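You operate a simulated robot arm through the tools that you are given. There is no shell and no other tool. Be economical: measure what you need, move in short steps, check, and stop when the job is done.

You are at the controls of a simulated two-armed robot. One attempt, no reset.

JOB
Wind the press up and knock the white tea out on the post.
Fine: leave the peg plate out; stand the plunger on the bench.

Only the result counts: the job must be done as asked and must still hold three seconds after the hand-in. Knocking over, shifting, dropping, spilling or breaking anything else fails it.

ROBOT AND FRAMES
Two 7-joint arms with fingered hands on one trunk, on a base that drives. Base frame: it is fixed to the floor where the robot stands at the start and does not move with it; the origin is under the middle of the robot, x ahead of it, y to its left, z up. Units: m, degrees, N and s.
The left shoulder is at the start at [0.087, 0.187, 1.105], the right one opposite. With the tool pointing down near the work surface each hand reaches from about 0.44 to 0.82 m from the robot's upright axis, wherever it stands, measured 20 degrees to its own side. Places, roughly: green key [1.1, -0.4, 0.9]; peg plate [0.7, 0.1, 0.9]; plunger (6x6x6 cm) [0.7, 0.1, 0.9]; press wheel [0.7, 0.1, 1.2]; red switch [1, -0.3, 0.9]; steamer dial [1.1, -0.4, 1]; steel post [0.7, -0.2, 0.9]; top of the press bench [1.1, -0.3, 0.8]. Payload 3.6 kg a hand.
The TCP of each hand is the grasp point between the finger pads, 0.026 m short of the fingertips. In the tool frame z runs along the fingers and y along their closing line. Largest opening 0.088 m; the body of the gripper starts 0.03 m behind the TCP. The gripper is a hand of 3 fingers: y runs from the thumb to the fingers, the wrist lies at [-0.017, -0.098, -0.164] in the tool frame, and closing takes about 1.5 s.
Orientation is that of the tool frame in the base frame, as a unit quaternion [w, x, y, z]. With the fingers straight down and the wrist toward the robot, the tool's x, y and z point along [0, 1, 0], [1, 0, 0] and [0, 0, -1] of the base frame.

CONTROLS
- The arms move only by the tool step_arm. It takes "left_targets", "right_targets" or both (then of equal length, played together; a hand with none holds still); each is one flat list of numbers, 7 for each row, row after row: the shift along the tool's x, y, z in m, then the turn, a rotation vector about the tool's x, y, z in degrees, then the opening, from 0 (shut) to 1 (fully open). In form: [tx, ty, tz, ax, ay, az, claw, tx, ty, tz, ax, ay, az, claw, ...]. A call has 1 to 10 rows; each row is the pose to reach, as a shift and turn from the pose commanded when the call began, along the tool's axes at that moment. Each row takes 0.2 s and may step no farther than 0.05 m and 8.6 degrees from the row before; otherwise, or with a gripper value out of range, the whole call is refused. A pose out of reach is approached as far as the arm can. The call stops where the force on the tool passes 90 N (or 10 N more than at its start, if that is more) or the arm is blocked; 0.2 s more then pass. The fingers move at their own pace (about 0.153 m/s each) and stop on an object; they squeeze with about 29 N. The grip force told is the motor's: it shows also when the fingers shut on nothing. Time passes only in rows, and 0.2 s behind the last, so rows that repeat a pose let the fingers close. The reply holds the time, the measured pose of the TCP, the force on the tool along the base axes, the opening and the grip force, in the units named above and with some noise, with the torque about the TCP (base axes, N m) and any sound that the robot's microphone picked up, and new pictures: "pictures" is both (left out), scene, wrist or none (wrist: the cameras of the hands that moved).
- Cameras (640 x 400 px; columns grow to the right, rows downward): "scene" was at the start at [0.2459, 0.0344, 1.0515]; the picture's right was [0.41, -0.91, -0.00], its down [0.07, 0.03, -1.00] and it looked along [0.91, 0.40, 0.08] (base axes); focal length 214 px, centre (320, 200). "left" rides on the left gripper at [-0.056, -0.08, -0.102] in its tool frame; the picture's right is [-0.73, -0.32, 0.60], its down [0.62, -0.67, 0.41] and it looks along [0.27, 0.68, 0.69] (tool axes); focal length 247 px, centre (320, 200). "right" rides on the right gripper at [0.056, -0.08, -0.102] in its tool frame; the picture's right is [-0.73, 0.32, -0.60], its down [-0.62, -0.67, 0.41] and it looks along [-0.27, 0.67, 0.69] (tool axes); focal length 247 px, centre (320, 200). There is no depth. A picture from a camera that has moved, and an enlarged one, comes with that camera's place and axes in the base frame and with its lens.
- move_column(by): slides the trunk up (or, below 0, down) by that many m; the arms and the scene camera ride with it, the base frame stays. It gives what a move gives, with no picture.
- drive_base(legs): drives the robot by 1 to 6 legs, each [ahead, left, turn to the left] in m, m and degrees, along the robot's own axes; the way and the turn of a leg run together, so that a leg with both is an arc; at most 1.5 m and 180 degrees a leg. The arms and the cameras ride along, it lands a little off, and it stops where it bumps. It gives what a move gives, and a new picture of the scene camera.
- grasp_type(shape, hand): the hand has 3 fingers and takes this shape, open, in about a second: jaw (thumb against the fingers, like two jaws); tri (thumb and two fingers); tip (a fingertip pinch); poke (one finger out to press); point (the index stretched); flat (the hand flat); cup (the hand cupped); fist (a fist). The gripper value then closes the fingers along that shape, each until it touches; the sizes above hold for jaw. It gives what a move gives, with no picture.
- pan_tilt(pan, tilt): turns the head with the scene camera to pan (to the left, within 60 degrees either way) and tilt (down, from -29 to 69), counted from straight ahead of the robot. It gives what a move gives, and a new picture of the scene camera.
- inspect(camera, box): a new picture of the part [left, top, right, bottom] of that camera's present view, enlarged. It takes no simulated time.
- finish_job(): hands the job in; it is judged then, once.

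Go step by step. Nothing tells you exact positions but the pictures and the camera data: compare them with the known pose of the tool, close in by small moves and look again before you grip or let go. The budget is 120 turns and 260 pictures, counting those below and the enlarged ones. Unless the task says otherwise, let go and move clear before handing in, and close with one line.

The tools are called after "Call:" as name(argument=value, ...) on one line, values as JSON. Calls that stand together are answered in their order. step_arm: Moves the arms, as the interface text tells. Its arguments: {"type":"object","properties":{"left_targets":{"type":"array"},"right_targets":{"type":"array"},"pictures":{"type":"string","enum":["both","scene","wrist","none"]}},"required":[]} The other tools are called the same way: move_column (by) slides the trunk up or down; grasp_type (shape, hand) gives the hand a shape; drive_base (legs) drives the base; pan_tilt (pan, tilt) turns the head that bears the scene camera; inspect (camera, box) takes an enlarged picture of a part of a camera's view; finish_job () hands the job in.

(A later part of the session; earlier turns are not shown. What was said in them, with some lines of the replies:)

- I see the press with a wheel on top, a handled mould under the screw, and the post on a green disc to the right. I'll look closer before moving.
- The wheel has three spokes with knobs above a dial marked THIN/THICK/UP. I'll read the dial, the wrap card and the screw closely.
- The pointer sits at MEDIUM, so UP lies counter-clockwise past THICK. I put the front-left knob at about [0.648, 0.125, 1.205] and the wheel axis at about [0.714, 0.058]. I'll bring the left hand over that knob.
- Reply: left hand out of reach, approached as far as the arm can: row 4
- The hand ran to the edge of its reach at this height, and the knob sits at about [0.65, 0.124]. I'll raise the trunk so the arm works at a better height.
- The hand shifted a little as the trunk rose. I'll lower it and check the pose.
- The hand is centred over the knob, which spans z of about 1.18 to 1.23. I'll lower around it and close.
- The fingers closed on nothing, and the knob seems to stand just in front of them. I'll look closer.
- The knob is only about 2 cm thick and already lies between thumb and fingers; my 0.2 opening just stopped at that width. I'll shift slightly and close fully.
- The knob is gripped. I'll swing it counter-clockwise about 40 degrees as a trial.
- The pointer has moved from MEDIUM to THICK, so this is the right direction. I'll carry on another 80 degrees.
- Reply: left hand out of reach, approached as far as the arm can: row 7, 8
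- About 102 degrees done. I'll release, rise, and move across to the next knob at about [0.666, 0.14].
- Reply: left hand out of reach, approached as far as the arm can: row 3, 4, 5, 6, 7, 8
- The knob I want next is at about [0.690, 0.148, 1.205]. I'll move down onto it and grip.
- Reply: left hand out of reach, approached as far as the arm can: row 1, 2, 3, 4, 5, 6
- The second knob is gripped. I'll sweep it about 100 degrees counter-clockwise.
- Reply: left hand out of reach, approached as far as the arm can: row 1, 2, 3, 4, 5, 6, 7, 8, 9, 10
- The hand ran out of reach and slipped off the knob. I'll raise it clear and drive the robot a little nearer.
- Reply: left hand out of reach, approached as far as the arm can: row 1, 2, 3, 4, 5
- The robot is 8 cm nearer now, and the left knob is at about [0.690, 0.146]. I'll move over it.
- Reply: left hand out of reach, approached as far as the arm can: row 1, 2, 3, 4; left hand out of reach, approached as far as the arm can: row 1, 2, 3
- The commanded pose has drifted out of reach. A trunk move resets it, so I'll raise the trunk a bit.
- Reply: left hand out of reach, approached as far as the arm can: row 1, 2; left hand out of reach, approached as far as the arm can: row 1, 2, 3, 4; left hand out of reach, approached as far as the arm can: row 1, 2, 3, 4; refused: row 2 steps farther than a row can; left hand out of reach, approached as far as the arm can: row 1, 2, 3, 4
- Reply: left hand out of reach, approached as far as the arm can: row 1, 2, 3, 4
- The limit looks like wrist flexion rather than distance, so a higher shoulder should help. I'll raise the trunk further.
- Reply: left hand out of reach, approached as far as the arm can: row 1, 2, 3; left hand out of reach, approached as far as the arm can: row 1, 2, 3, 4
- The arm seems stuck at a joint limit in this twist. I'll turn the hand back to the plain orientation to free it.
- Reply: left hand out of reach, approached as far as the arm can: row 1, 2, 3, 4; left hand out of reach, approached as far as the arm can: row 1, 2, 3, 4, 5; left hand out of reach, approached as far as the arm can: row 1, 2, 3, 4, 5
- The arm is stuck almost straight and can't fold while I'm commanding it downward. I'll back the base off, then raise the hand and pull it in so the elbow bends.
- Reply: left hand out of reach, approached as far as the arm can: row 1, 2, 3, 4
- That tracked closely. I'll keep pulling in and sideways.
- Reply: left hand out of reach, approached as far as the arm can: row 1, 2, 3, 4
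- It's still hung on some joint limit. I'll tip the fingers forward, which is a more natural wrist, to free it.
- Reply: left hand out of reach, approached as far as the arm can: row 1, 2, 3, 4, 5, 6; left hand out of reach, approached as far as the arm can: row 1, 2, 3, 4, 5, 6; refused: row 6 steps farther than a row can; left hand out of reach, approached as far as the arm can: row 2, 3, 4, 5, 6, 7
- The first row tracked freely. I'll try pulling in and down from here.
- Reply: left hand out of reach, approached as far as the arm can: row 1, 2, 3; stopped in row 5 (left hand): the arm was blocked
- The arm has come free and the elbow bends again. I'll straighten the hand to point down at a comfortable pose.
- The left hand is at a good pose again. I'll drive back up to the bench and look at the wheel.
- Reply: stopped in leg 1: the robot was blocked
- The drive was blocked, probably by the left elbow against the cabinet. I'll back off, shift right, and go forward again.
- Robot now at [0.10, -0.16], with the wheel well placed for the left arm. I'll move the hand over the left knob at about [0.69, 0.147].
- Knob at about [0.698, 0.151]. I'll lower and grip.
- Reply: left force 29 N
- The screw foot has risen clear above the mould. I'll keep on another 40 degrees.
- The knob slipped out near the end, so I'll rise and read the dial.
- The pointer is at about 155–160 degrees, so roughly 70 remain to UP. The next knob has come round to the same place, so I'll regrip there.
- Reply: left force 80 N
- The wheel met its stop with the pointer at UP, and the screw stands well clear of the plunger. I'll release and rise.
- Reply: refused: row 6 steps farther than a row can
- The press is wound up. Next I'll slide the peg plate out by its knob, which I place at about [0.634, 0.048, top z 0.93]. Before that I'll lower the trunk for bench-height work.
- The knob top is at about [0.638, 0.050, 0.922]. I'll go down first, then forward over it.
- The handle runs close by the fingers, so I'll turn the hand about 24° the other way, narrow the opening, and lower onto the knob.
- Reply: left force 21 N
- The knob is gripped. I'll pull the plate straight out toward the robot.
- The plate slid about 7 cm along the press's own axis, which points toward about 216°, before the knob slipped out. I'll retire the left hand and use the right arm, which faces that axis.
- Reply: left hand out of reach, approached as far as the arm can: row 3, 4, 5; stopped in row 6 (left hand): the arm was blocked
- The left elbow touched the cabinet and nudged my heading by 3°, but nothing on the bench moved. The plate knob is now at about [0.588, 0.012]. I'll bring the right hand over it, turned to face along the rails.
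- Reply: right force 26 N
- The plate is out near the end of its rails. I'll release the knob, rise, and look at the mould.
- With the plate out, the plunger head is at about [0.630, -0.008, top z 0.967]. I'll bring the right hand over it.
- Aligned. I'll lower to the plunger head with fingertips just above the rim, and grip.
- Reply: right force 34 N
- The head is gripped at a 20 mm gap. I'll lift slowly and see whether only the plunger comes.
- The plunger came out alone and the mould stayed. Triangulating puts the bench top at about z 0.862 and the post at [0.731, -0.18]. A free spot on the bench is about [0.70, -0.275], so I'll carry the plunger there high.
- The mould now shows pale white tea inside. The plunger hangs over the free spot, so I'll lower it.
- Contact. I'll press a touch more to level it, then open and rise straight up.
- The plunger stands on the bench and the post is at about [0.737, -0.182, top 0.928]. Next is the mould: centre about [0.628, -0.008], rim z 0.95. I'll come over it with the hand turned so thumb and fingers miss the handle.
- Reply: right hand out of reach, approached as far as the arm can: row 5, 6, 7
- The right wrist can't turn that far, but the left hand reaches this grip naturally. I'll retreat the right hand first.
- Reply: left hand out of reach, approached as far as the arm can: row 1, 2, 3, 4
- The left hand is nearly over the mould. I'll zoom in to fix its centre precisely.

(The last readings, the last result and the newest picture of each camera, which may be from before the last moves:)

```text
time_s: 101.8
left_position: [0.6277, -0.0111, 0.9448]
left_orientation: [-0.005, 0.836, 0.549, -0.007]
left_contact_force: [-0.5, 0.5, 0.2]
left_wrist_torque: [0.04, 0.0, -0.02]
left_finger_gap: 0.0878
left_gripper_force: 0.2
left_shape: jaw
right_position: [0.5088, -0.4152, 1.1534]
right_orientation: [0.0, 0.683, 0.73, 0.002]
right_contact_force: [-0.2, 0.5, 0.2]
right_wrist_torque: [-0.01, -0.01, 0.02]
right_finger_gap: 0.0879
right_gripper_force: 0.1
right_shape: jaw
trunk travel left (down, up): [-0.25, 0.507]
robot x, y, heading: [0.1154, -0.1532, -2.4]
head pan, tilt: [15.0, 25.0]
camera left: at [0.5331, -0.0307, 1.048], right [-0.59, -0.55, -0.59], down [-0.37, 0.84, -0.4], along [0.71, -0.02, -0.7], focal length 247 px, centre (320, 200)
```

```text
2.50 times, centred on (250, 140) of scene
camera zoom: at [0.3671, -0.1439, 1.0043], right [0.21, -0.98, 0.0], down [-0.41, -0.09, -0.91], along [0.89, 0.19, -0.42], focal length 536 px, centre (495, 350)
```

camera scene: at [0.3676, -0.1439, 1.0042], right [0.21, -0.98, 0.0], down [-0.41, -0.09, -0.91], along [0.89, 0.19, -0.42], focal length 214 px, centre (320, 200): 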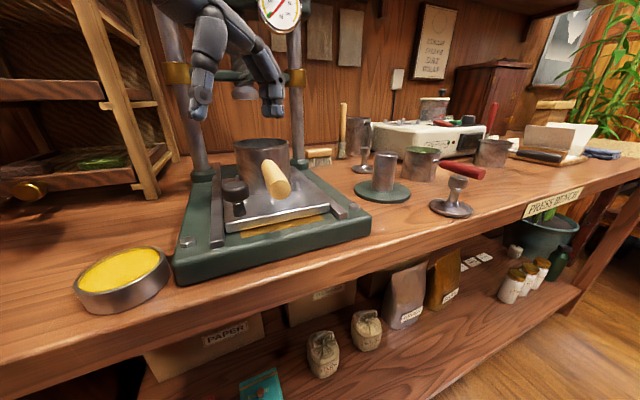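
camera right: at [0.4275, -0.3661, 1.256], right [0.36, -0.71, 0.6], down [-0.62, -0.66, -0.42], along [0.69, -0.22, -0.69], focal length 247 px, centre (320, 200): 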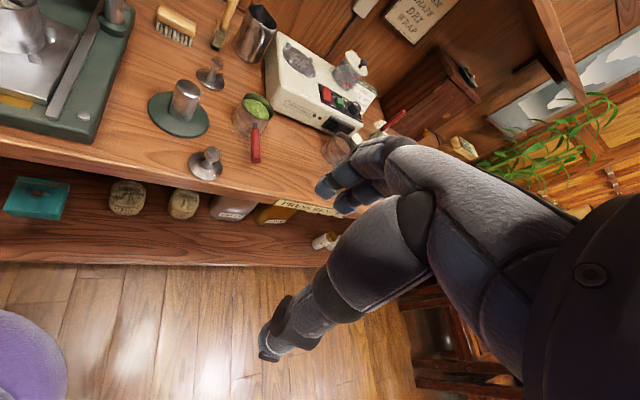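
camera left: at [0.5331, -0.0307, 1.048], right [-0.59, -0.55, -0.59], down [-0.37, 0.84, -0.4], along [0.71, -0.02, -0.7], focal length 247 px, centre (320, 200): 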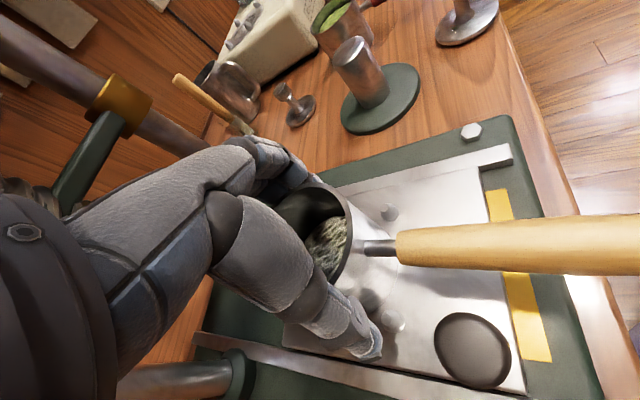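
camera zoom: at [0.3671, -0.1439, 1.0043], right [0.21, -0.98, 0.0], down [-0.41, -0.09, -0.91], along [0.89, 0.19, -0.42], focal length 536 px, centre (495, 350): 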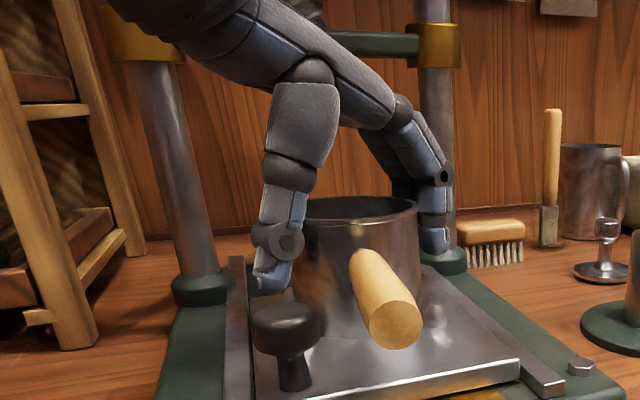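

Thumb and fingers straddle the mould without touching. I'll close on it.

Call:
step_arm(left_targets=[0, 0, 0, 0, 0, 0, 0.5, 0, 0, 0, 0, 0, 0, 0.5, 0, 0, 0, 0, 0, 0, 0.5, 0, 0, 0, 0, 0, 0, 0.5], pictures="wrist")

Call:
inspect(camera="scene", box=[150, 60, 350, 220])

```text
time_s: 102.8
left_position: [0.6281, -0.0107, 0.9454]
left_orientation: [-0.005, 0.836, 0.549, -0.006]
left_contact_force: [-0.9, -0.9, 0.1]
left_wrist_torque: [0.05, -0.12, 0.01]
left_finger_gap: 0.0625
left_gripper_force: 28.9
left_shape: jaw
right_position: [0.5092, -0.4157, 1.1534]
right_orientation: [0.0, 0.683, 0.73, 0.003]
right_contact_force: [-0.2, 0.5, 0.0]
right_wrist_torque: [0.01, 0.02, 0.01]
right_finger_gap: 0.0878
right_gripper_force: 0.1
right_shape: jaw
trunk travel left (down, up): [-0.25, 0.507]
robot x, y, heading: [0.1114, -0.1553, -2.6]
head pan, tilt: [15.0, 25.0]
camera left: at [0.5331, -0.0307, 1.048], right [-0.59, -0.55, -0.59], down [-0.37, 0.84, -0.4], along [0.71, -0.02, -0.7], focal length 247 px, centre (320, 200)
```

left: 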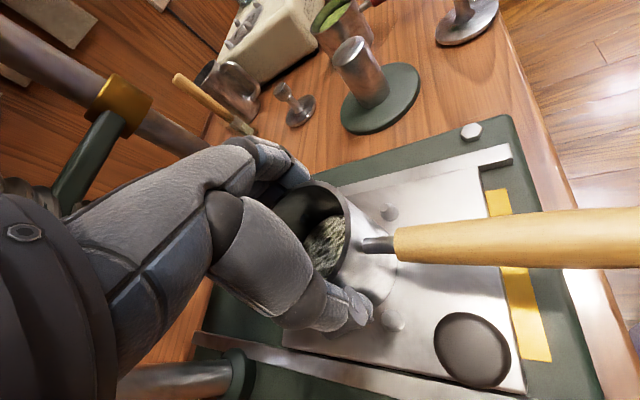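

```text
2.50 times, centred on (250, 140) of scene
camera zoom: at [0.3671, -0.1438, 1.0043], right [0.21, -0.98, 0.0], down [-0.41, -0.09, -0.91], along [0.89, 0.19, -0.42], focal length 536 px, centre (495, 350)
```

zoom: 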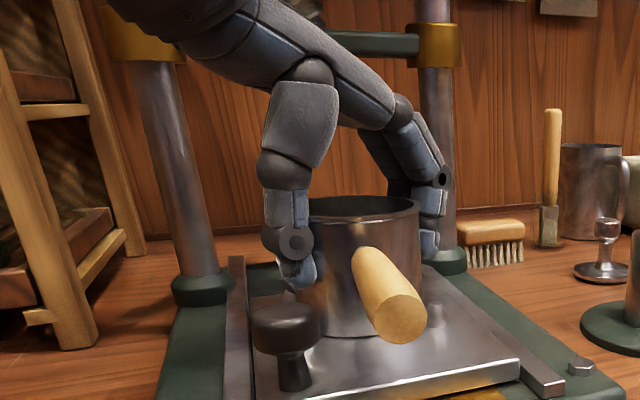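

Gripped. I'll lift 4 cm gently and check.

Call:
step_arm(left_targets=[0, 0, -0.01, 0, 0, 0, 0.4, 0, 0, -0.02, 0, 0, 0, 0.4, 0, 0, -0.03, 0, 0, 0, 0.4, 0, 0, -0.04, 0, 0, 0, 0.4], pictures="wrist")

Call:
inspect(camera="scene", box=[150, 60, 350, 220])

Call:
inspect(camera="right", box=[0, 0, 320, 200])

```text
time_s: 103.8
left_position: [0.629, -0.0102, 0.9848]
left_orientation: [-0.006, 0.835, 0.55, -0.007]
left_contact_force: [-0.7, 0.1, -4.3]
left_wrist_torque: [-0.02, -0.02, -0.03]
left_finger_gap: 0.0627
left_gripper_force: 28.9
left_shape: jaw
right_position: [0.5101, -0.4152, 1.1528]
right_orientation: [0.0, 0.682, 0.731, 0.002]
right_contact_force: [0.5, -0.1, 0.4]
right_wrist_torque: [-0.01, 0.0, 0.03]
right_finger_gap: 0.0879
right_gripper_force: 0.1
right_shape: jaw
trunk travel left (down, up): [-0.25, 0.507]
robot x, y, heading: [0.1119, -0.1507, -2.9]
head pan, tilt: [15.0, 25.0]
camera left: at [0.5345, -0.0305, 1.0876], right [-0.59, -0.55, -0.59], down [-0.37, 0.84, -0.4], along [0.71, -0.02, -0.7], focal length 247 px, centre (320, 200)
```

left: 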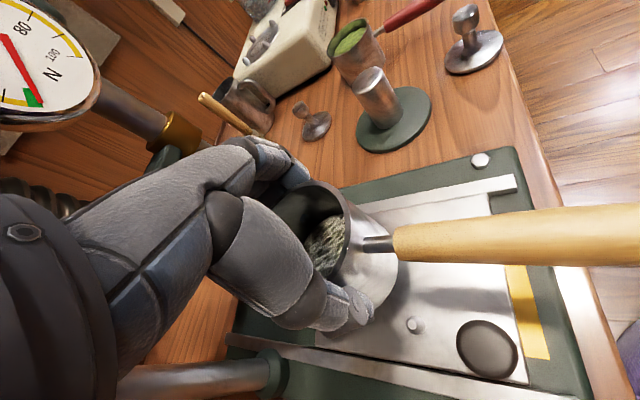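

```text
2.50 times, centred on (250, 140) of scene
camera zoom: at [0.3675, -0.1439, 1.0042], right [0.21, -0.98, 0.0], down [-0.41, -0.09, -0.91], along [0.89, 0.19, -0.42], focal length 536 px, centre (495, 350)
```

zoom: 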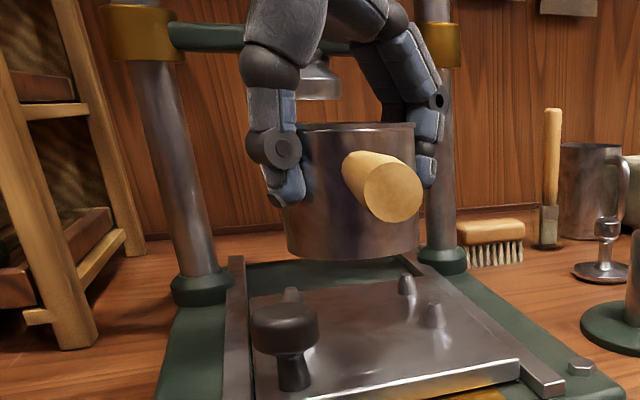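

```text
2.00 times, centred on (160, 100) of right
camera zoom: at [0.4274, -0.3658, 1.2561], right [0.36, -0.71, 0.6], down [-0.62, -0.66, -0.42], along [0.69, -0.22, -0.69], focal length 494 px, centre (640, 400)
```

zoom: 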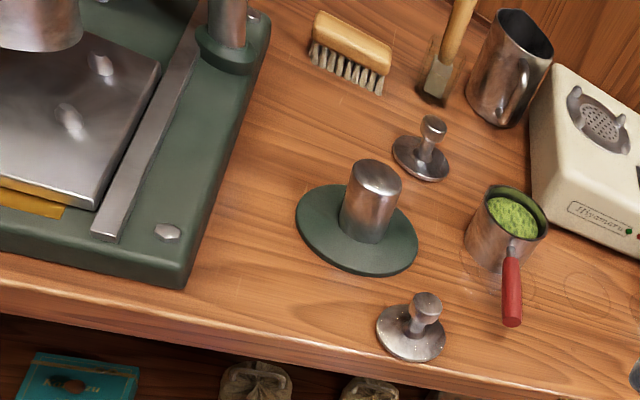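

The mould and tea lifted cleanly. I'll carry it over the post, staying above the post top.

Call:
step_arm(left_targets=[0, 0, -0.03, 0, 0, 0, 0.4, 0, 0, -0.05, 0, 0, 0, 0.4, -0.022, 0.034, -0.05, 0, 0, 0, 0.4, -0.044, 0.068, -0.05, 0, 0, 0, 0.4, -0.066, 0.1025, -0.05, 0, 0, 0, 0.4, -0.088, 0.137, -0.05, 0, 0, 0, 0.4, -0.11, 0.171, -0.05, 0, 0, 0, 0.4], pictures="both")

Call:
inspect(camera="scene", box=[300, 70, 460, 230])

Call:
inspect(camera="right", box=[100, 0, 300, 160])

```text
time_s: 105.4
left_position: [0.7441, -0.1814, 1.0327]
left_orientation: [-0.006, 0.836, 0.549, -0.007]
left_contact_force: [-0.1, -0.2, -3.5]
left_wrist_torque: [0.03, -0.01, 0.01]
left_finger_gap: 0.063
left_gripper_force: 29.1
left_shape: jaw
right_position: [0.5113, -0.4158, 1.1536]
right_orientation: [-0.001, 0.683, 0.73, 0.003]
right_contact_force: [0.0, -0.9, 0.6]
right_wrist_torque: [0.01, -0.01, -0.02]
right_finger_gap: 0.0878
right_gripper_force: 0.1
right_shape: jaw
trunk travel left (down, up): [-0.25, 0.507]
robot x, y, heading: [0.1107, -0.1554, -2.8]
head pan, tilt: [15.0, 25.0]
camera scene: at [0.3676, -0.1445, 1.0041], right [0.21, -0.98, 0.0], down [-0.41, -0.09, -0.91], along [0.89, 0.19, -0.42], focal length 214 px, centre (320, 200)
camera left: at [0.6498, -0.2007, 1.1353], right [-0.59, -0.55, -0.59], down [-0.37, 0.84, -0.4], along [0.71, -0.02, -0.7], focal length 247 px, centre (320, 200)
```

scene: 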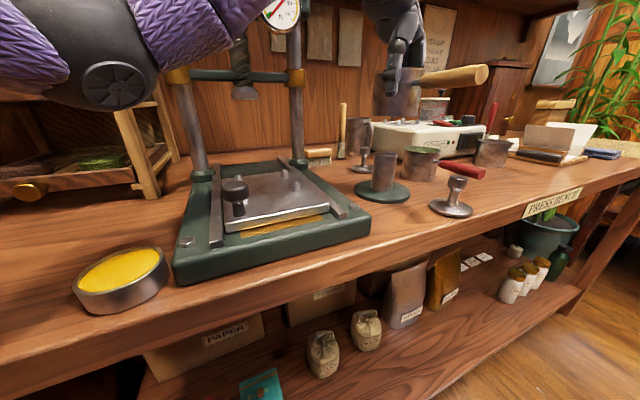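
left: 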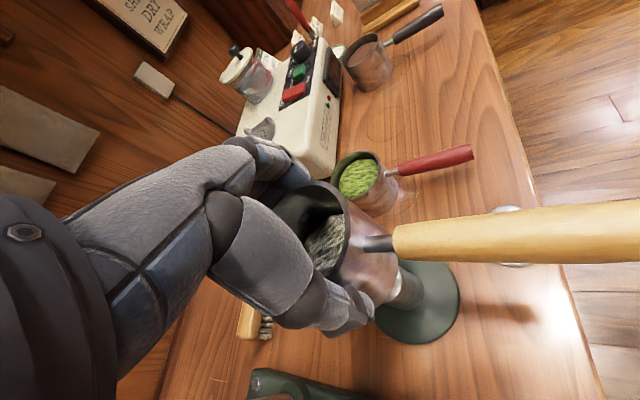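

```text
2.50 times, centred on (380, 150) of scene
camera zoom: at [0.3676, -0.1445, 1.0041], right [0.21, -0.98, 0.0], down [-0.41, -0.09, -0.91], along [0.89, 0.19, -0.42], focal length 536 px, centre (170, 325)
```

zoom: 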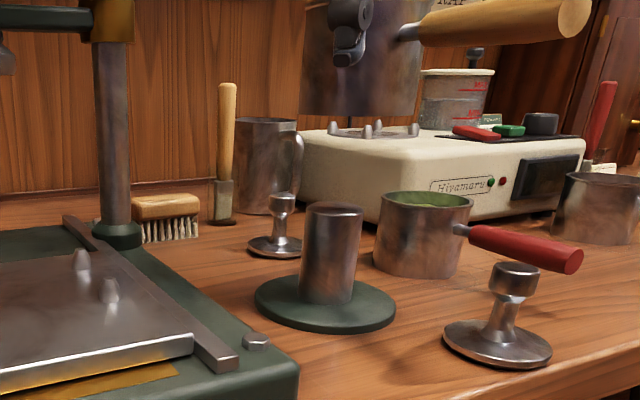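

```text
2.50 times, centred on (200, 80) of right
camera zoom: at [0.4276, -0.3667, 1.2558], right [0.36, -0.72, 0.6], down [-0.62, -0.66, -0.42], along [0.69, -0.22, -0.69], focal length 617 px, centre (620, 500)
```

zoom: 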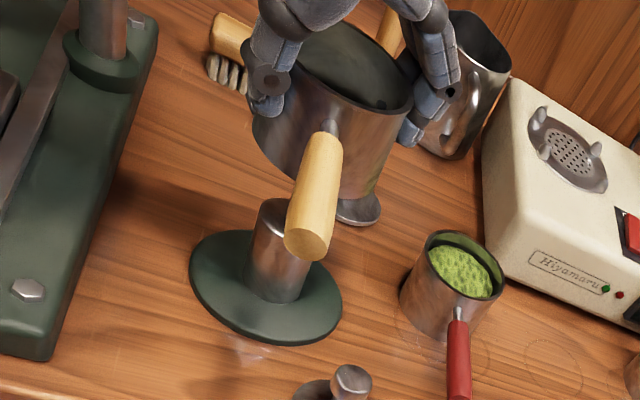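

From two views, the mould centre is about [0.739, -0.185] and the post about [0.729, -0.177], so I'll shift about 1 cm and lower to just above the post top.

Call:
step_arm(left_targets=[0.003, -0.011, 0, 0, 0, 0, 0.4, 0.003, -0.011, 0.02, 0, 0, 0, 0.4, 0.003, -0.011, 0.04, 0, 0, 0, 0.4], pictures="wrist")

Call:
inspect(camera="scene", box=[300, 70, 460, 230])

Call:
inspect(camera="right", box=[100, 0, 300, 160])

```text
time_s: 106.2
left_position: [0.7334, -0.1731, 0.993]
left_orientation: [-0.005, 0.835, 0.55, -0.008]
left_contact_force: [-0.5, -0.1, -3.3]
left_wrist_torque: [0.0, 0.02, -0.02]
left_finger_gap: 0.0627
left_gripper_force: 29.1
left_shape: jaw
right_position: [0.5108, -0.4151, 1.1532]
right_orientation: [0.001, 0.683, 0.73, 0.003]
right_contact_force: [-0.2, 0.6, 0.3]
right_wrist_torque: [0.03, 0.02, 0.05]
right_finger_gap: 0.0879
right_gripper_force: 0.0
right_shape: jaw
trunk travel left (down, up): [-0.25, 0.507]
robot x, y, heading: [0.1143, -0.1564, -2.8]
head pan, tilt: [15.0, 25.0]
camera left: at [0.6402, -0.1927, 1.0957], right [-0.59, -0.55, -0.59], down [-0.37, 0.84, -0.4], along [0.71, -0.02, -0.7], focal length 247 px, centre (320, 200)
```

left: 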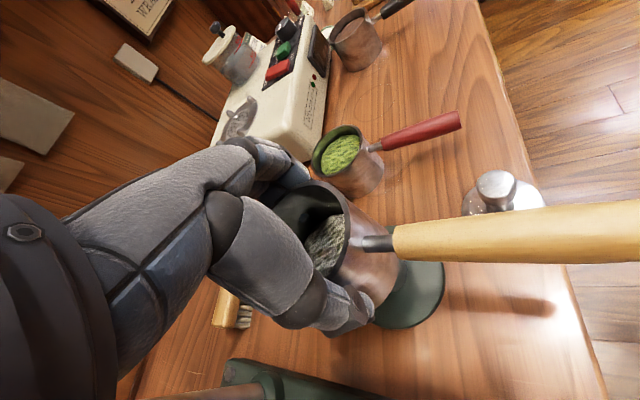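

```text
2.50 times, centred on (380, 150) of scene
camera zoom: at [0.3676, -0.1439, 1.0041], right [0.21, -0.98, 0.0], down [-0.41, -0.09, -0.91], along [0.89, 0.19, -0.42], focal length 536 px, centre (170, 325)
```

zoom: 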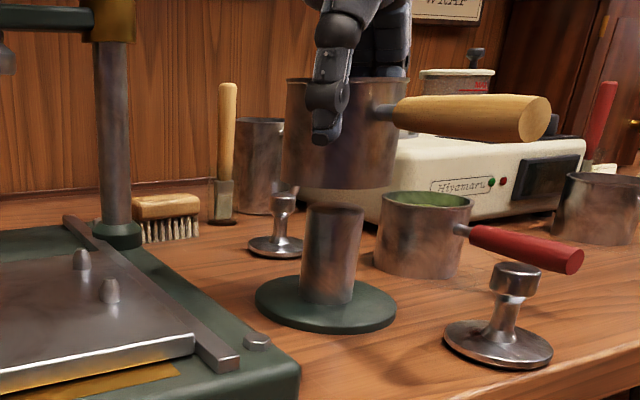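

```text
2.50 times, centred on (200, 80) of right
camera zoom: at [0.4276, -0.3659, 1.256], right [0.36, -0.71, 0.6], down [-0.62, -0.66, -0.42], along [0.69, -0.22, -0.69], focal length 617 px, centre (620, 500)
```

zoom: 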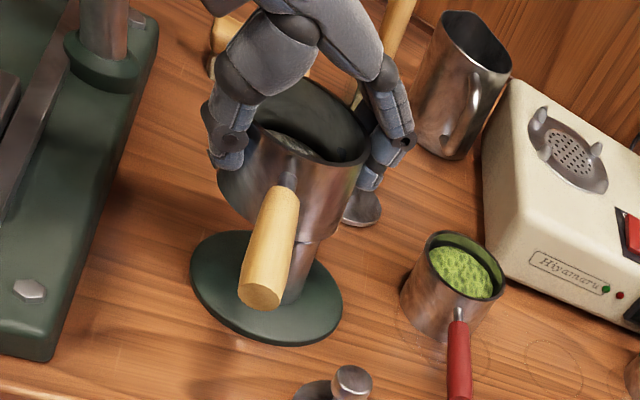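

Aligned within a few millimetres. I'll lower onto the post in small steps, watching the force.

Call:
step_arm(left_targets=[0.003, 0, 0.008, 0, 0, 0, 0.4, 0.003, 0, 0.016, 0, 0, 0, 0.4, 0.003, 0, 0.022, 0, 0, 0, 0.4, 0.003, 0, 0.028, 0, 0, 0, 0.4], pictures="none")

Call:
inspect(camera="scene", box=[300, 70, 460, 230])

Call:
inspect(camera="left", box=[240, 140, 440, 320])

```text
time_s: 107.2
left_position: [0.7338, -0.1702, 0.9731]
left_orientation: [0.001, 0.836, 0.549, -0.003]
left_contact_force: [-2.0, 1.7, 21.9]
left_wrist_torque: [-0.05, -0.62, 0.06]
left_finger_gap: 0.0622
left_gripper_force: 28.8
left_shape: jaw
right_position: [0.5082, -0.4141, 1.1554]
right_orientation: [0.001, 0.683, 0.73, 0.004]
right_contact_force: [0.4, -0.8, 0.5]
right_wrist_torque: [0.0, 0.0, -0.03]
right_finger_gap: 0.0882
right_gripper_force: 0.1
right_shape: jaw
trunk travel left (down, up): [-0.25, 0.507]
robot x, y, heading: [0.113, -0.1556, -3.1]
head pan, tilt: [15.0, 25.0]
```

```text
2.50 times, centred on (380, 150) of scene
camera zoom: at [0.3655, -0.1437, 1.0052], right [0.21, -0.98, 0.0], down [-0.41, -0.09, -0.91], along [0.89, 0.19, -0.42], focal length 536 px, centre (170, 325)
```

zoom: 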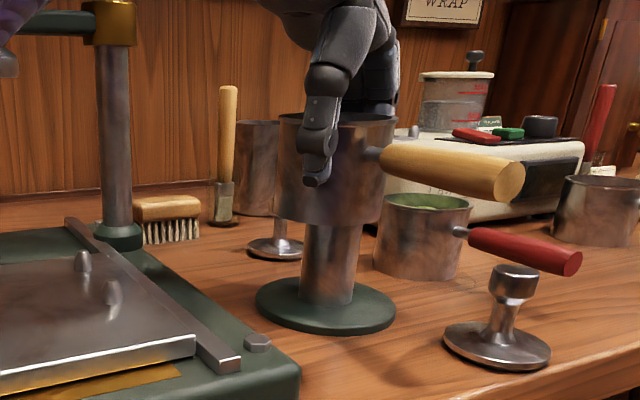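

```text
2.22 times, centred on (340, 230) of left
camera zoom: at [0.6382, -0.189, 1.0738], right [-0.59, -0.55, -0.59], down [-0.36, 0.83, -0.41], along [0.72, -0.03, -0.69], focal length 549 px, centre (276, 133)
```

zoom: 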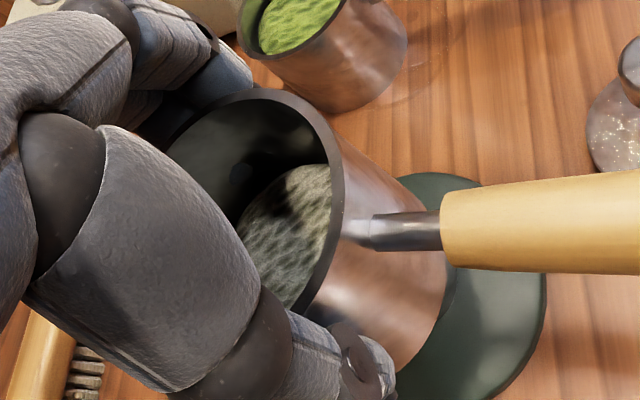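

Contact at about 22 N, with the post centred in the mould mouth. I'll push further down.

Call:
step_arm(left_targets=[0, 0, 0.006, 0, 0, 0, 0.4, 0, 0, 0.012, 0, 0, 0, 0.4, 0, 0, 0.018, 0, 0, 0, 0.4], pictures="none")

Call:
inspect(camera="scene", box=[300, 70, 460, 230])

Call:
inspect(camera="left", box=[240, 140, 440, 320])

```text
time_s: 108.0
left_position: [0.7303, -0.1697, 0.9654]
left_orientation: [0.008, 0.836, 0.548, 0.003]
left_contact_force: [-14.9, 9.1, 56.3]
left_wrist_torque: [-0.02, -1.25, 0.17]
left_finger_gap: 0.0599
left_gripper_force: 29.0
left_shape: jaw
right_position: [0.5047, -0.4137, 1.1569]
right_orientation: [0.001, 0.683, 0.73, 0.005]
right_contact_force: [-0.7, -0.3, 0.0]
right_wrist_torque: [0.0, 0.01, -0.02]
right_finger_gap: 0.0878
right_gripper_force: 0.1
right_shape: jaw
trunk travel left (down, up): [-0.25, 0.507]
robot x, y, heading: [0.1116, -0.1564, -3.0]
head pan, tilt: [15.0, 25.0]
```

```text
2.50 times, centred on (380, 150) of scene
camera zoom: at [0.3615, -0.1428, 1.0064], right [0.21, -0.98, 0.0], down [-0.41, -0.09, -0.91], along [0.89, 0.19, -0.42], focal length 536 px, centre (170, 325)
```

zoom: 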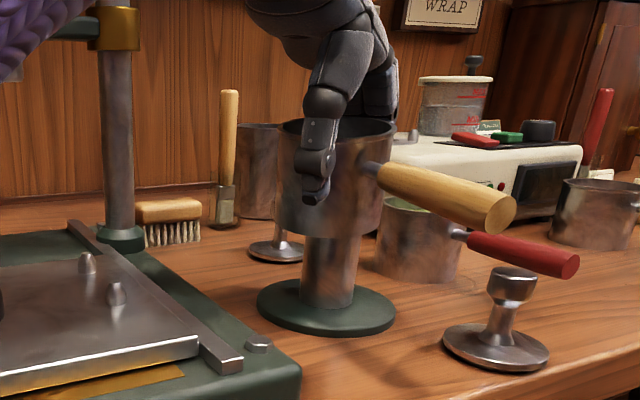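

```text
2.22 times, centred on (340, 230) of left
camera zoom: at [0.6329, -0.1881, 1.0643], right [-0.58, -0.55, -0.6], down [-0.36, 0.83, -0.43], along [0.74, -0.03, -0.68], focal length 549 px, centre (276, 133)
```

zoom: 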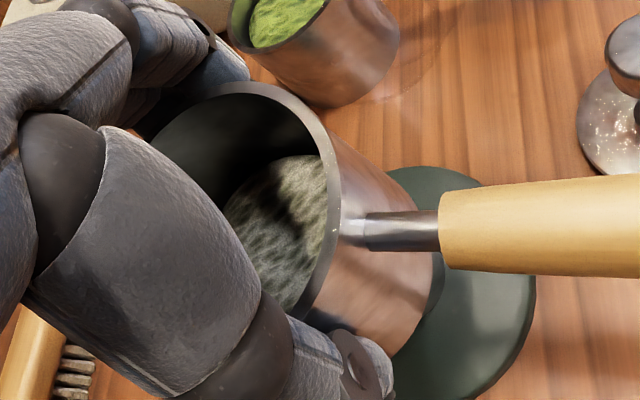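

The post has entered about 1 cm, and resistance is building. I'll keep pressing.

Call:
step_arm(left_targets=[0, 0, 0.006, 0, 0, 0, 0.4, 0, 0, 0.012, 0, 0, 0, 0.4, 0, 0, 0.018, 0, 0, 0, 0.4], pictures="none")

Call:
inspect(camera="scene", box=[300, 70, 460, 230])

Call:
inspect(camera="left", box=[240, 140, 440, 320])

```text
time_s: 108.8
left_position: [0.7341, -0.1694, 0.9285]
left_orientation: [-0.007, 0.835, 0.551, -0.007]
left_contact_force: [11.2, -2.8, -6.0]
left_wrist_torque: [0.0, -0.34, 0.08]
left_finger_gap: 0.0636
left_gripper_force: 28.9
left_shape: jaw
right_position: [0.5078, -0.4145, 1.153]
right_orientation: [0.0, 0.683, 0.73, 0.003]
right_contact_force: [-0.7, 0.6, 0.2]
right_wrist_torque: [-0.01, -0.04, 0.03]
right_finger_gap: 0.0879
right_gripper_force: 0.0
right_shape: jaw
trunk travel left (down, up): [-0.25, 0.507]
robot x, y, heading: [0.111, -0.1544, -2.8]
head pan, tilt: [15.0, 25.0]
```

```text
2.50 times, centred on (380, 150) of scene
camera zoom: at [0.3664, -0.1439, 1.0038], right [0.21, -0.98, 0.0], down [-0.41, -0.09, -0.91], along [0.89, 0.19, -0.42], focal length 536 px, centre (170, 325)
```

zoom: 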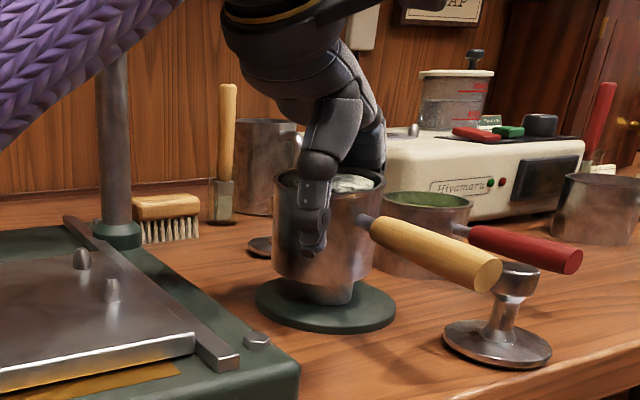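

```text
2.22 times, centred on (340, 230) of left
camera zoom: at [0.6395, -0.1894, 1.0295], right [-0.59, -0.55, -0.59], down [-0.37, 0.84, -0.4], along [0.71, -0.02, -0.7], focal length 549 px, centre (276, 133)
```

zoom: 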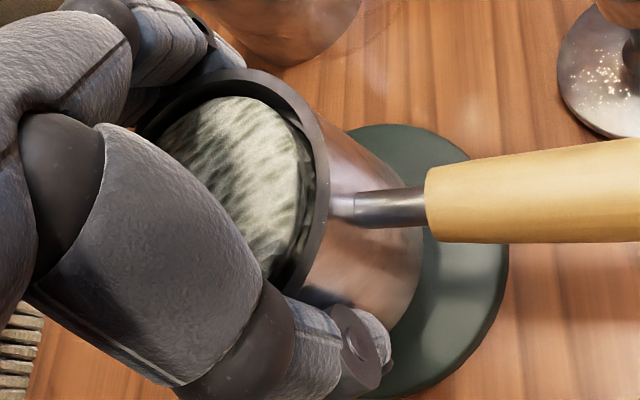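

It broke loose: the cake now rides on the post at rim level. I'll lower the mould toward the post's base in tiny steps, watching for palm contact with the cake.

Call:
step_arm(left_targets=[0, 0, 0.004, 0, 0, 0, 0.4, 0, 0, 0.008, 0, 0, 0, 0.4], pictures="wrist")

Call:
inspect(camera="scene", box=[320, 110, 420, 210])

Call:
inspect(camera="right", box=[100, 0, 300, 160])

```text
time_s: 109.4
left_position: [0.7345, -0.171, 0.9201]
left_orientation: [-0.005, 0.835, 0.55, -0.007]
left_contact_force: [3.1, -0.7, -2.3]
left_wrist_torque: [0.0, -0.13, -0.01]
left_finger_gap: 0.0638
left_gripper_force: 28.9
left_shape: jaw
right_position: [0.5114, -0.4154, 1.1531]
right_orientation: [0.0, 0.683, 0.73, 0.003]
right_contact_force: [-0.1, 0.2, -0.8]
right_wrist_torque: [-0.01, -0.01, -0.02]
right_finger_gap: 0.0877
right_gripper_force: 0.1
right_shape: jaw
trunk travel left (down, up): [-0.25, 0.507]
robot x, y, heading: [0.1153, -0.1527, -2.8]
head pan, tilt: [15.0, 25.0]
camera left: at [0.64, -0.1898, 1.0238], right [-0.59, -0.55, -0.59], down [-0.37, 0.84, -0.4], along [0.71, -0.02, -0.7], focal length 247 px, centre (320, 200)
```

left: 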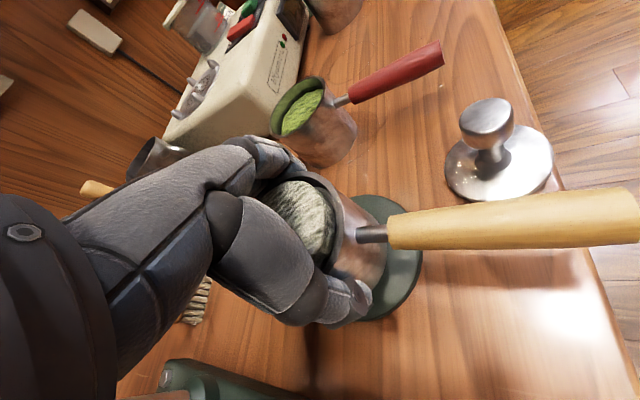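

```text
4.00 times, centred on (370, 160) of scene
camera zoom: at [0.3677, -0.144, 1.0041], right [0.21, -0.98, 0.0], down [-0.41, -0.09, -0.91], along [0.89, 0.19, -0.42], focal length 858 px, centre (120, 360)
```

zoom: 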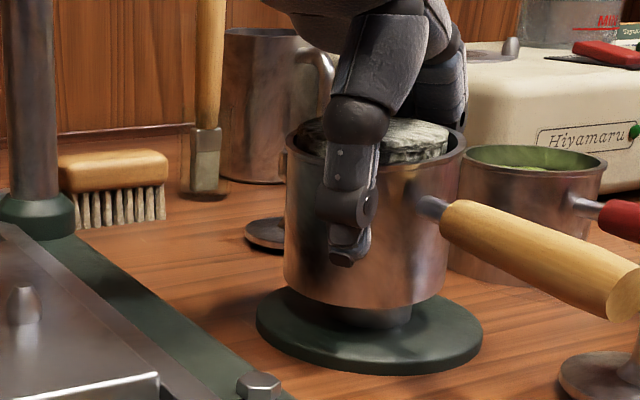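

```text
2.50 times, centred on (200, 80) of right
camera zoom: at [0.4277, -0.366, 1.2559], right [0.36, -0.71, 0.6], down [-0.62, -0.66, -0.42], along [0.69, -0.22, -0.69], focal length 617 px, centre (620, 500)
```

zoom: 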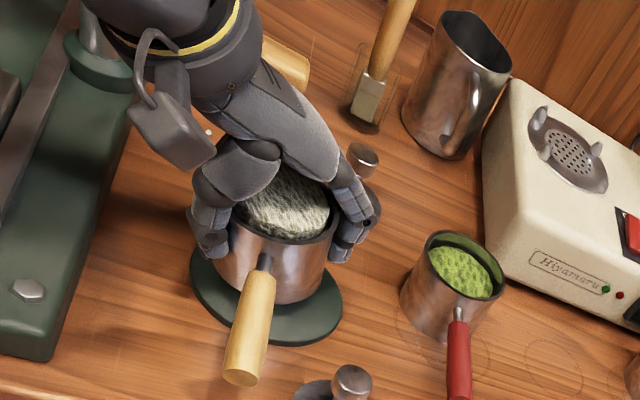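

Call:
step_arm(left_targets=[0, 0, 0.004, 0, 0, 0, 0.4, 0, 0, 0.008, 0, 0, 0, 0.4], pictures="none")

Call:
inspect(camera="scene", box=[320, 110, 420, 210])

Call:
inspect(camera="right", box=[140, 20, 260, 120])

```text
time_s: 110.0
left_position: [0.7338, -0.1702, 0.9139]
left_orientation: [-0.004, 0.835, 0.55, -0.007]
left_contact_force: [3.7, -1.1, -0.8]
left_wrist_torque: [-0.04, -0.21, 0.04]
left_finger_gap: 0.0639
left_gripper_force: 29.2
left_shape: jaw
right_position: [0.5116, -0.4147, 1.154]
right_orientation: [-0.001, 0.683, 0.73, 0.003]
right_contact_force: [-0.2, 0.4, 0.1]
right_wrist_torque: [0.0, -0.03, 0.0]
right_finger_gap: 0.0879
right_gripper_force: 0.0
right_shape: jaw
trunk travel left (down, up): [-0.25, 0.507]
robot x, y, heading: [0.1126, -0.1558, -2.8]
head pan, tilt: [15.0, 25.0]
```

```text
4.00 times, centred on (370, 160) of scene
camera zoom: at [0.3677, -0.144, 1.0041], right [0.21, -0.98, 0.0], down [-0.41, -0.09, -0.91], along [0.89, 0.19, -0.42], focal length 858 px, centre (120, 360)
```

zoom: 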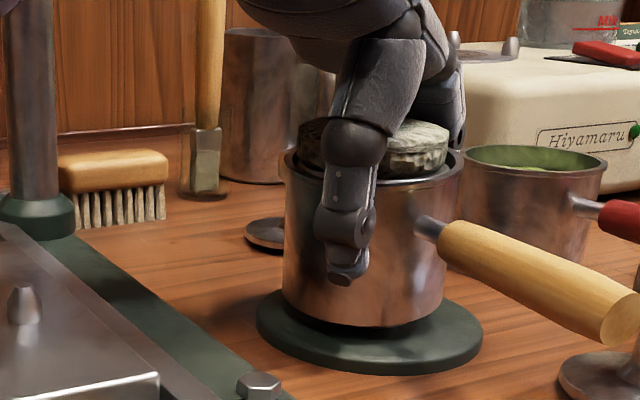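

```text
4.00 times, centred on (200, 70) of right
camera zoom: at [0.4277, -0.3659, 1.256], right [0.36, -0.71, 0.6], down [-0.62, -0.66, -0.42], along [0.69, -0.22, -0.69], focal length 988 px, centre (800, 720)
```

zoom: 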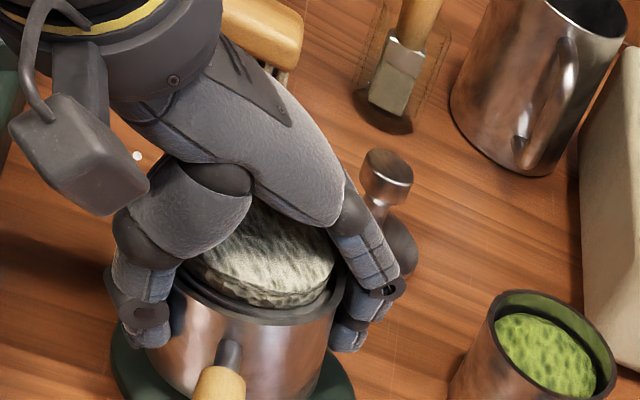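

The cake now stands above the rim on the post. I'll lower a few more millimetres to the base.

Call:
step_arm(left_targets=[0, 0, 0.003, 0, 0, 0, 0.4, 0, 0, 0.006, 0, 0, 0, 0.4], pictures="none")

Call:
inspect(camera="scene", box=[320, 110, 420, 210])

```text
time_s: 110.6
left_position: [0.7347, -0.1704, 0.9093]
left_orientation: [-0.003, 0.835, 0.55, -0.006]
left_contact_force: [5.0, -0.8, 3.8]
left_wrist_torque: [-0.03, -0.18, 0.01]
left_finger_gap: 0.0636
left_gripper_force: 28.8
left_shape: jaw
right_position: [0.5103, -0.4148, 1.1537]
right_orientation: [0.0, 0.683, 0.73, 0.002]
right_contact_force: [-1.1, 0.0, 0.3]
right_wrist_torque: [0.03, 0.0, 0.01]
right_finger_gap: 0.0878
right_gripper_force: 0.1
right_shape: jaw
trunk travel left (down, up): [-0.25, 0.507]
robot x, y, heading: [0.1134, -0.1505, -2.7]
head pan, tilt: [15.0, 25.0]
```

```text
4.00 times, centred on (370, 160) of scene
camera zoom: at [0.3674, -0.144, 1.0043], right [0.21, -0.98, 0.0], down [-0.41, -0.09, -0.91], along [0.89, 0.19, -0.42], focal length 858 px, centre (120, 360)
```

zoom: 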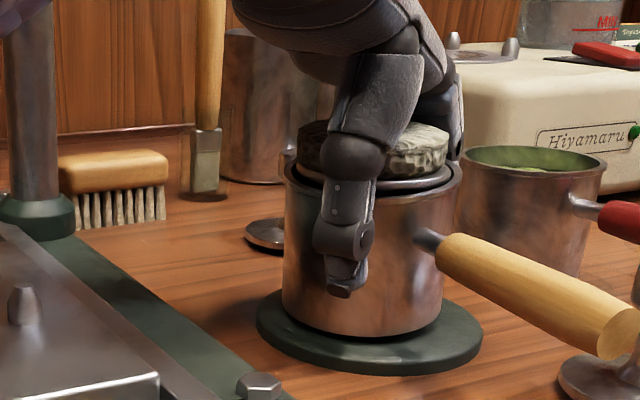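

Contact is starting. I'll open fully and rise straight up slowly.

Call:
step_arm(left_targets=[0, 0, 0.001, 0, 0, 0, 0.75, 0, 0, 0.001, 0, 0, 0, 0.9, 0, 0, 0.001, 0, 0, 0, 1, 0, 0, 0.001, 0, 0, 0, 1], pictures="wrist")

Call:
inspect(camera="scene", box=[320, 110, 420, 210])

Call:
inspect(camera="right", box=[140, 20, 260, 120])

```text
time_s: 111.6
left_position: [0.7318, -0.1703, 0.9076]
left_orientation: [-0.004, 0.835, 0.55, -0.006]
left_contact_force: [1.7, -0.5, 6.8]
left_wrist_torque: [-0.01, -0.05, 0.04]
left_finger_gap: 0.0882
left_gripper_force: 0.1
left_shape: jaw
right_position: [0.5094, -0.4158, 1.1533]
right_orientation: [0.0, 0.684, 0.73, 0.003]
right_contact_force: [-0.6, -0.6, -0.3]
right_wrist_torque: [-0.03, -0.01, -0.03]
right_finger_gap: 0.0878
right_gripper_force: 0.1
right_shape: jaw
trunk travel left (down, up): [-0.25, 0.507]
robot x, y, heading: [0.1121, -0.1497, -2.7]
head pan, tilt: [15.0, 25.0]
camera left: at [0.6385, -0.1901, 1.0099], right [-0.59, -0.55, -0.59], down [-0.37, 0.84, -0.41], along [0.72, -0.02, -0.7], focal length 247 px, centre (320, 200)
```

left: 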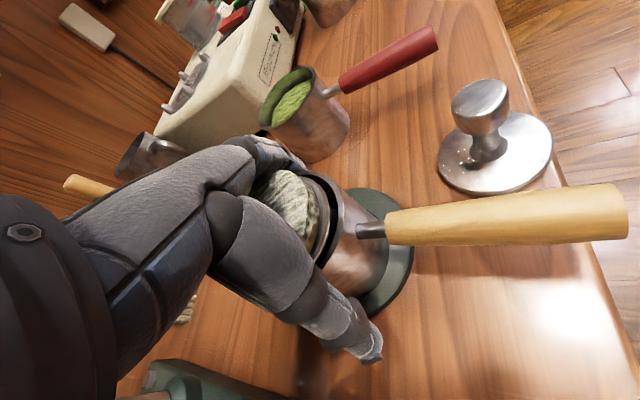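

```text
4.00 times, centred on (370, 160) of scene
camera zoom: at [0.3669, -0.1439, 1.0044], right [0.21, -0.98, 0.0], down [-0.41, -0.09, -0.91], along [0.89, 0.19, -0.42], focal length 858 px, centre (120, 360)
```

zoom: 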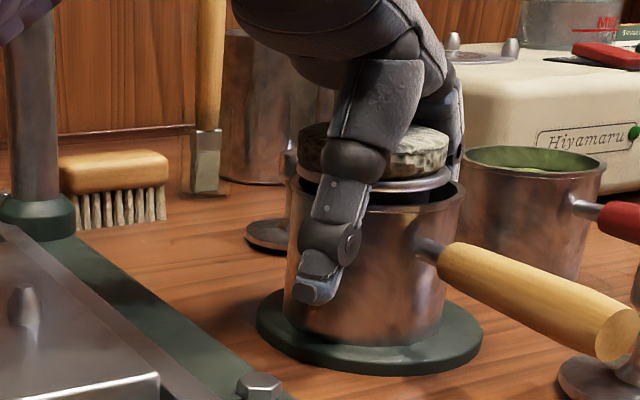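

```text
4.00 times, centred on (200, 70) of right
camera zoom: at [0.4266, -0.3659, 1.2563], right [0.36, -0.71, 0.6], down [-0.62, -0.66, -0.42], along [0.69, -0.22, -0.69], focal length 988 px, centre (800, 720)
```

zoom: 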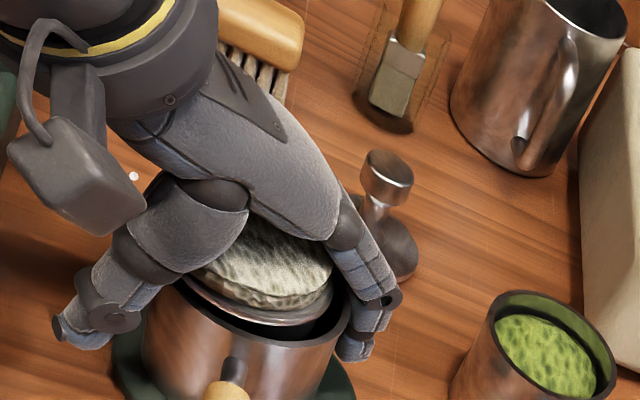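

The mould is down on the base and the cake sits on its loose bottom disc atop the post. I'll rise straight up.

Call:
step_arm(left_targets=[0, 0, -0.008, 0, 0, 0, 1, 0, 0, -0.018, 0, 0, 0, 1, 0, 0, -0.035, 0, 0, 0, 1, 0, 0, -0.06, 0, 0, 0, 1, 0, 0, -0.095, 0, 0, 0, 1, 0, 0, -0.13, 0, 0, 0, 1], pictures="wrist")

Call:
inspect(camera="scene", box=[300, 90, 460, 230])

Call:
inspect(camera="right", box=[100, 0, 300, 160])

```text
time_s: 113.0
left_position: [0.7342, -0.1709, 1.0357]
left_orientation: [-0.005, 0.836, 0.549, -0.006]
left_contact_force: [0.0, 0.9, 0.3]
left_wrist_torque: [0.01, 0.02, 0.02]
left_finger_gap: 0.088
left_gripper_force: 0.0
left_shape: jaw
right_position: [0.5104, -0.416, 1.1532]
right_orientation: [0.0, 0.683, 0.73, 0.004]
right_contact_force: [0.7, -0.8, 0.3]
right_wrist_torque: [-0.04, 0.0, -0.04]
right_finger_gap: 0.0877
right_gripper_force: 0.1
right_shape: jaw
trunk travel left (down, up): [-0.25, 0.507]
robot x, y, heading: [0.1129, -0.1571, -2.8]
head pan, tilt: [15.0, 25.0]
camera left: at [0.6407, -0.1893, 1.1389], right [-0.59, -0.55, -0.59], down [-0.37, 0.84, -0.4], along [0.71, -0.02, -0.7], focal length 247 px, centre (320, 200)
```

left: 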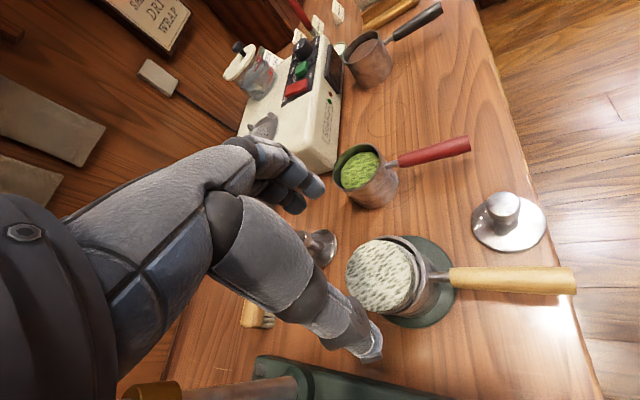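

```text
2.86 times, centred on (380, 160) of scene
camera zoom: at [0.3671, -0.144, 1.0043], right [0.21, -0.98, 0.0], down [-0.41, -0.09, -0.91], along [0.89, 0.19, -0.42], focal length 613 px, centre (149, 314)
```

zoom: 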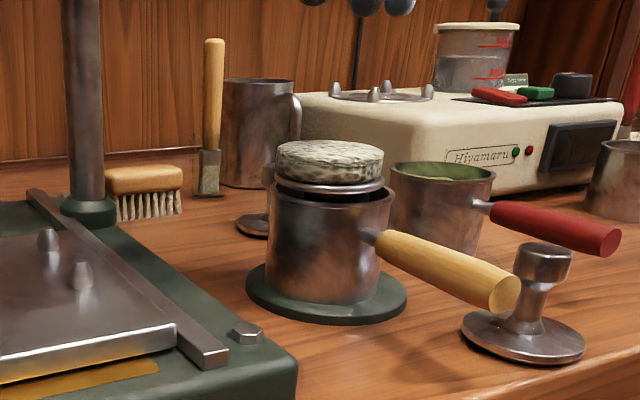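

```text
2.50 times, centred on (200, 80) of right
camera zoom: at [0.4268, -0.366, 1.2562], right [0.36, -0.71, 0.6], down [-0.62, -0.66, -0.42], along [0.69, -0.22, -0.69], focal length 617 px, centre (620, 500)
```

zoom: 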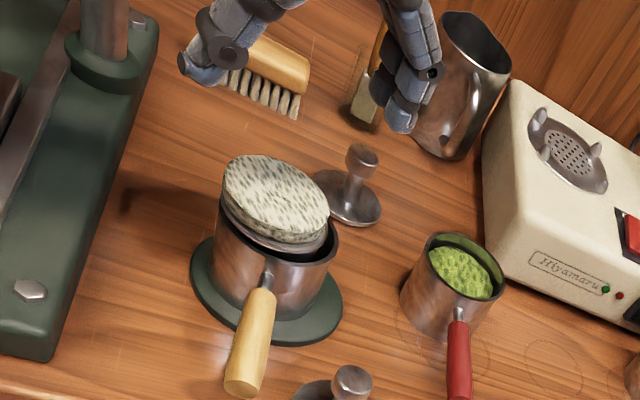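

The white tea cake is out on the post, the mould is round it, and the plunger is standing. I'll lift the hand further clear and do a last check of the whole bench.

Call:
step_arm(left_targets=[0, -0.02, -0.03, 0, 0, 0, 1, -0.02, -0.05, -0.05, 0, 0, 0, 1, -0.04, -0.08, -0.06, 0, 0, 0, 1], pictures="both")

Call:
pan_tilt(pan=20, tilt=8)

```text
time_s: 113.8
left_position: [0.6461, -0.1761, 1.0981]
left_orientation: [-0.006, 0.835, 0.55, -0.007]
left_contact_force: [0.2, -0.4, -0.9]
left_wrist_torque: [0.03, -0.03, -0.03]
left_finger_gap: 0.0881
left_gripper_force: 0.0
left_shape: jaw
right_position: [0.5097, -0.4158, 1.1543]
right_orientation: [0.0, 0.684, 0.73, 0.003]
right_contact_force: [0.7, -0.5, 0.2]
right_wrist_torque: [0.03, 0.02, 0.01]
right_finger_gap: 0.0876
right_gripper_force: 0.1
right_shape: jaw
trunk travel left (down, up): [-0.25, 0.507]
robot x, y, heading: [0.1121, -0.1559, -3.1]
head pan, tilt: [15.0, 25.0]
camera scene: at [0.3669, -0.1439, 1.0044], right [0.21, -0.98, 0.0], down [-0.41, -0.09, -0.91], along [0.89, 0.19, -0.42], focal length 214 px, centre (320, 200)
camera left: at [0.5512, -0.1952, 1.2006], right [-0.59, -0.55, -0.59], down [-0.37, 0.84, -0.4], along [0.71, -0.02, -0.7], focal length 247 px, centre (320, 200)
```

scene: 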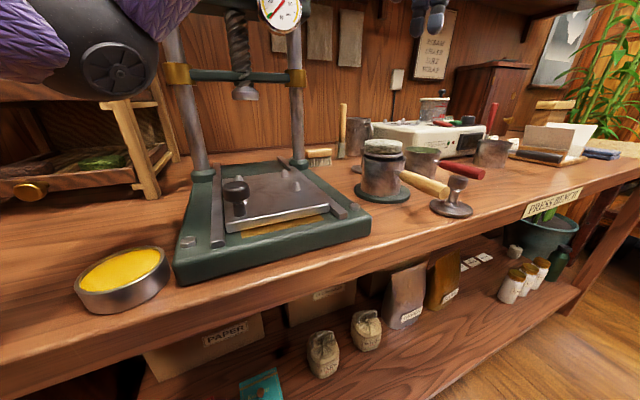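
left: 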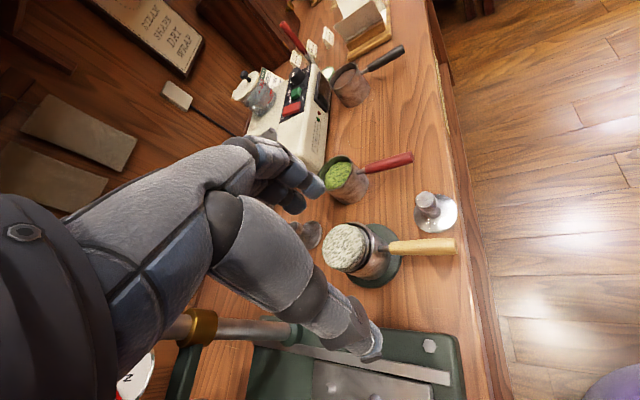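

```text
time_s: 114.6
left_position: [0.6456, -0.1761, 1.0987]
left_orientation: [-0.005, 0.835, 0.55, -0.007]
left_contact_force: [0.4, 0.2, 0.3]
left_wrist_torque: [0.01, -0.03, -0.02]
left_finger_gap: 0.0879
left_gripper_force: 0.0
left_shape: jaw
right_position: [0.5095, -0.4153, 1.1544]
right_orientation: [0.0, 0.683, 0.73, 0.003]
right_contact_force: [0.0, -0.3, 0.8]
right_wrist_torque: [-0.01, -0.01, 0.0]
right_finger_gap: 0.0879
right_gripper_force: 0.1
right_shape: jaw
trunk travel left (down, up): [-0.25, 0.507]
robot x, y, heading: [0.1097, -0.1523, -2.5]
head pan, tilt: [20.0, 8.0]
camera scene: at [0.3657, -0.1361, 1.0318], right [0.3, -0.96, 0.0], down [-0.13, -0.04, -0.99], along [0.95, 0.29, -0.14], focal length 214 px, centre (320, 200)
```

scene: 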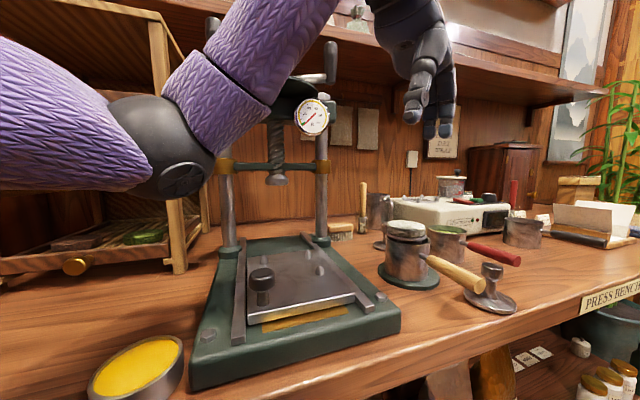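

Everything stands as it should: the press is up, the peg plate out, the plunger on the bench, and the cake on the post. I'm handing in.

Call:
finish_job()

```text
The job is handed in.
```

The job is handed in: I wound the press up to UP and knocked the white tea cake out, and it now sits on the post with the mould around it. The peg plate is left out and the plunger is standing on the bench.
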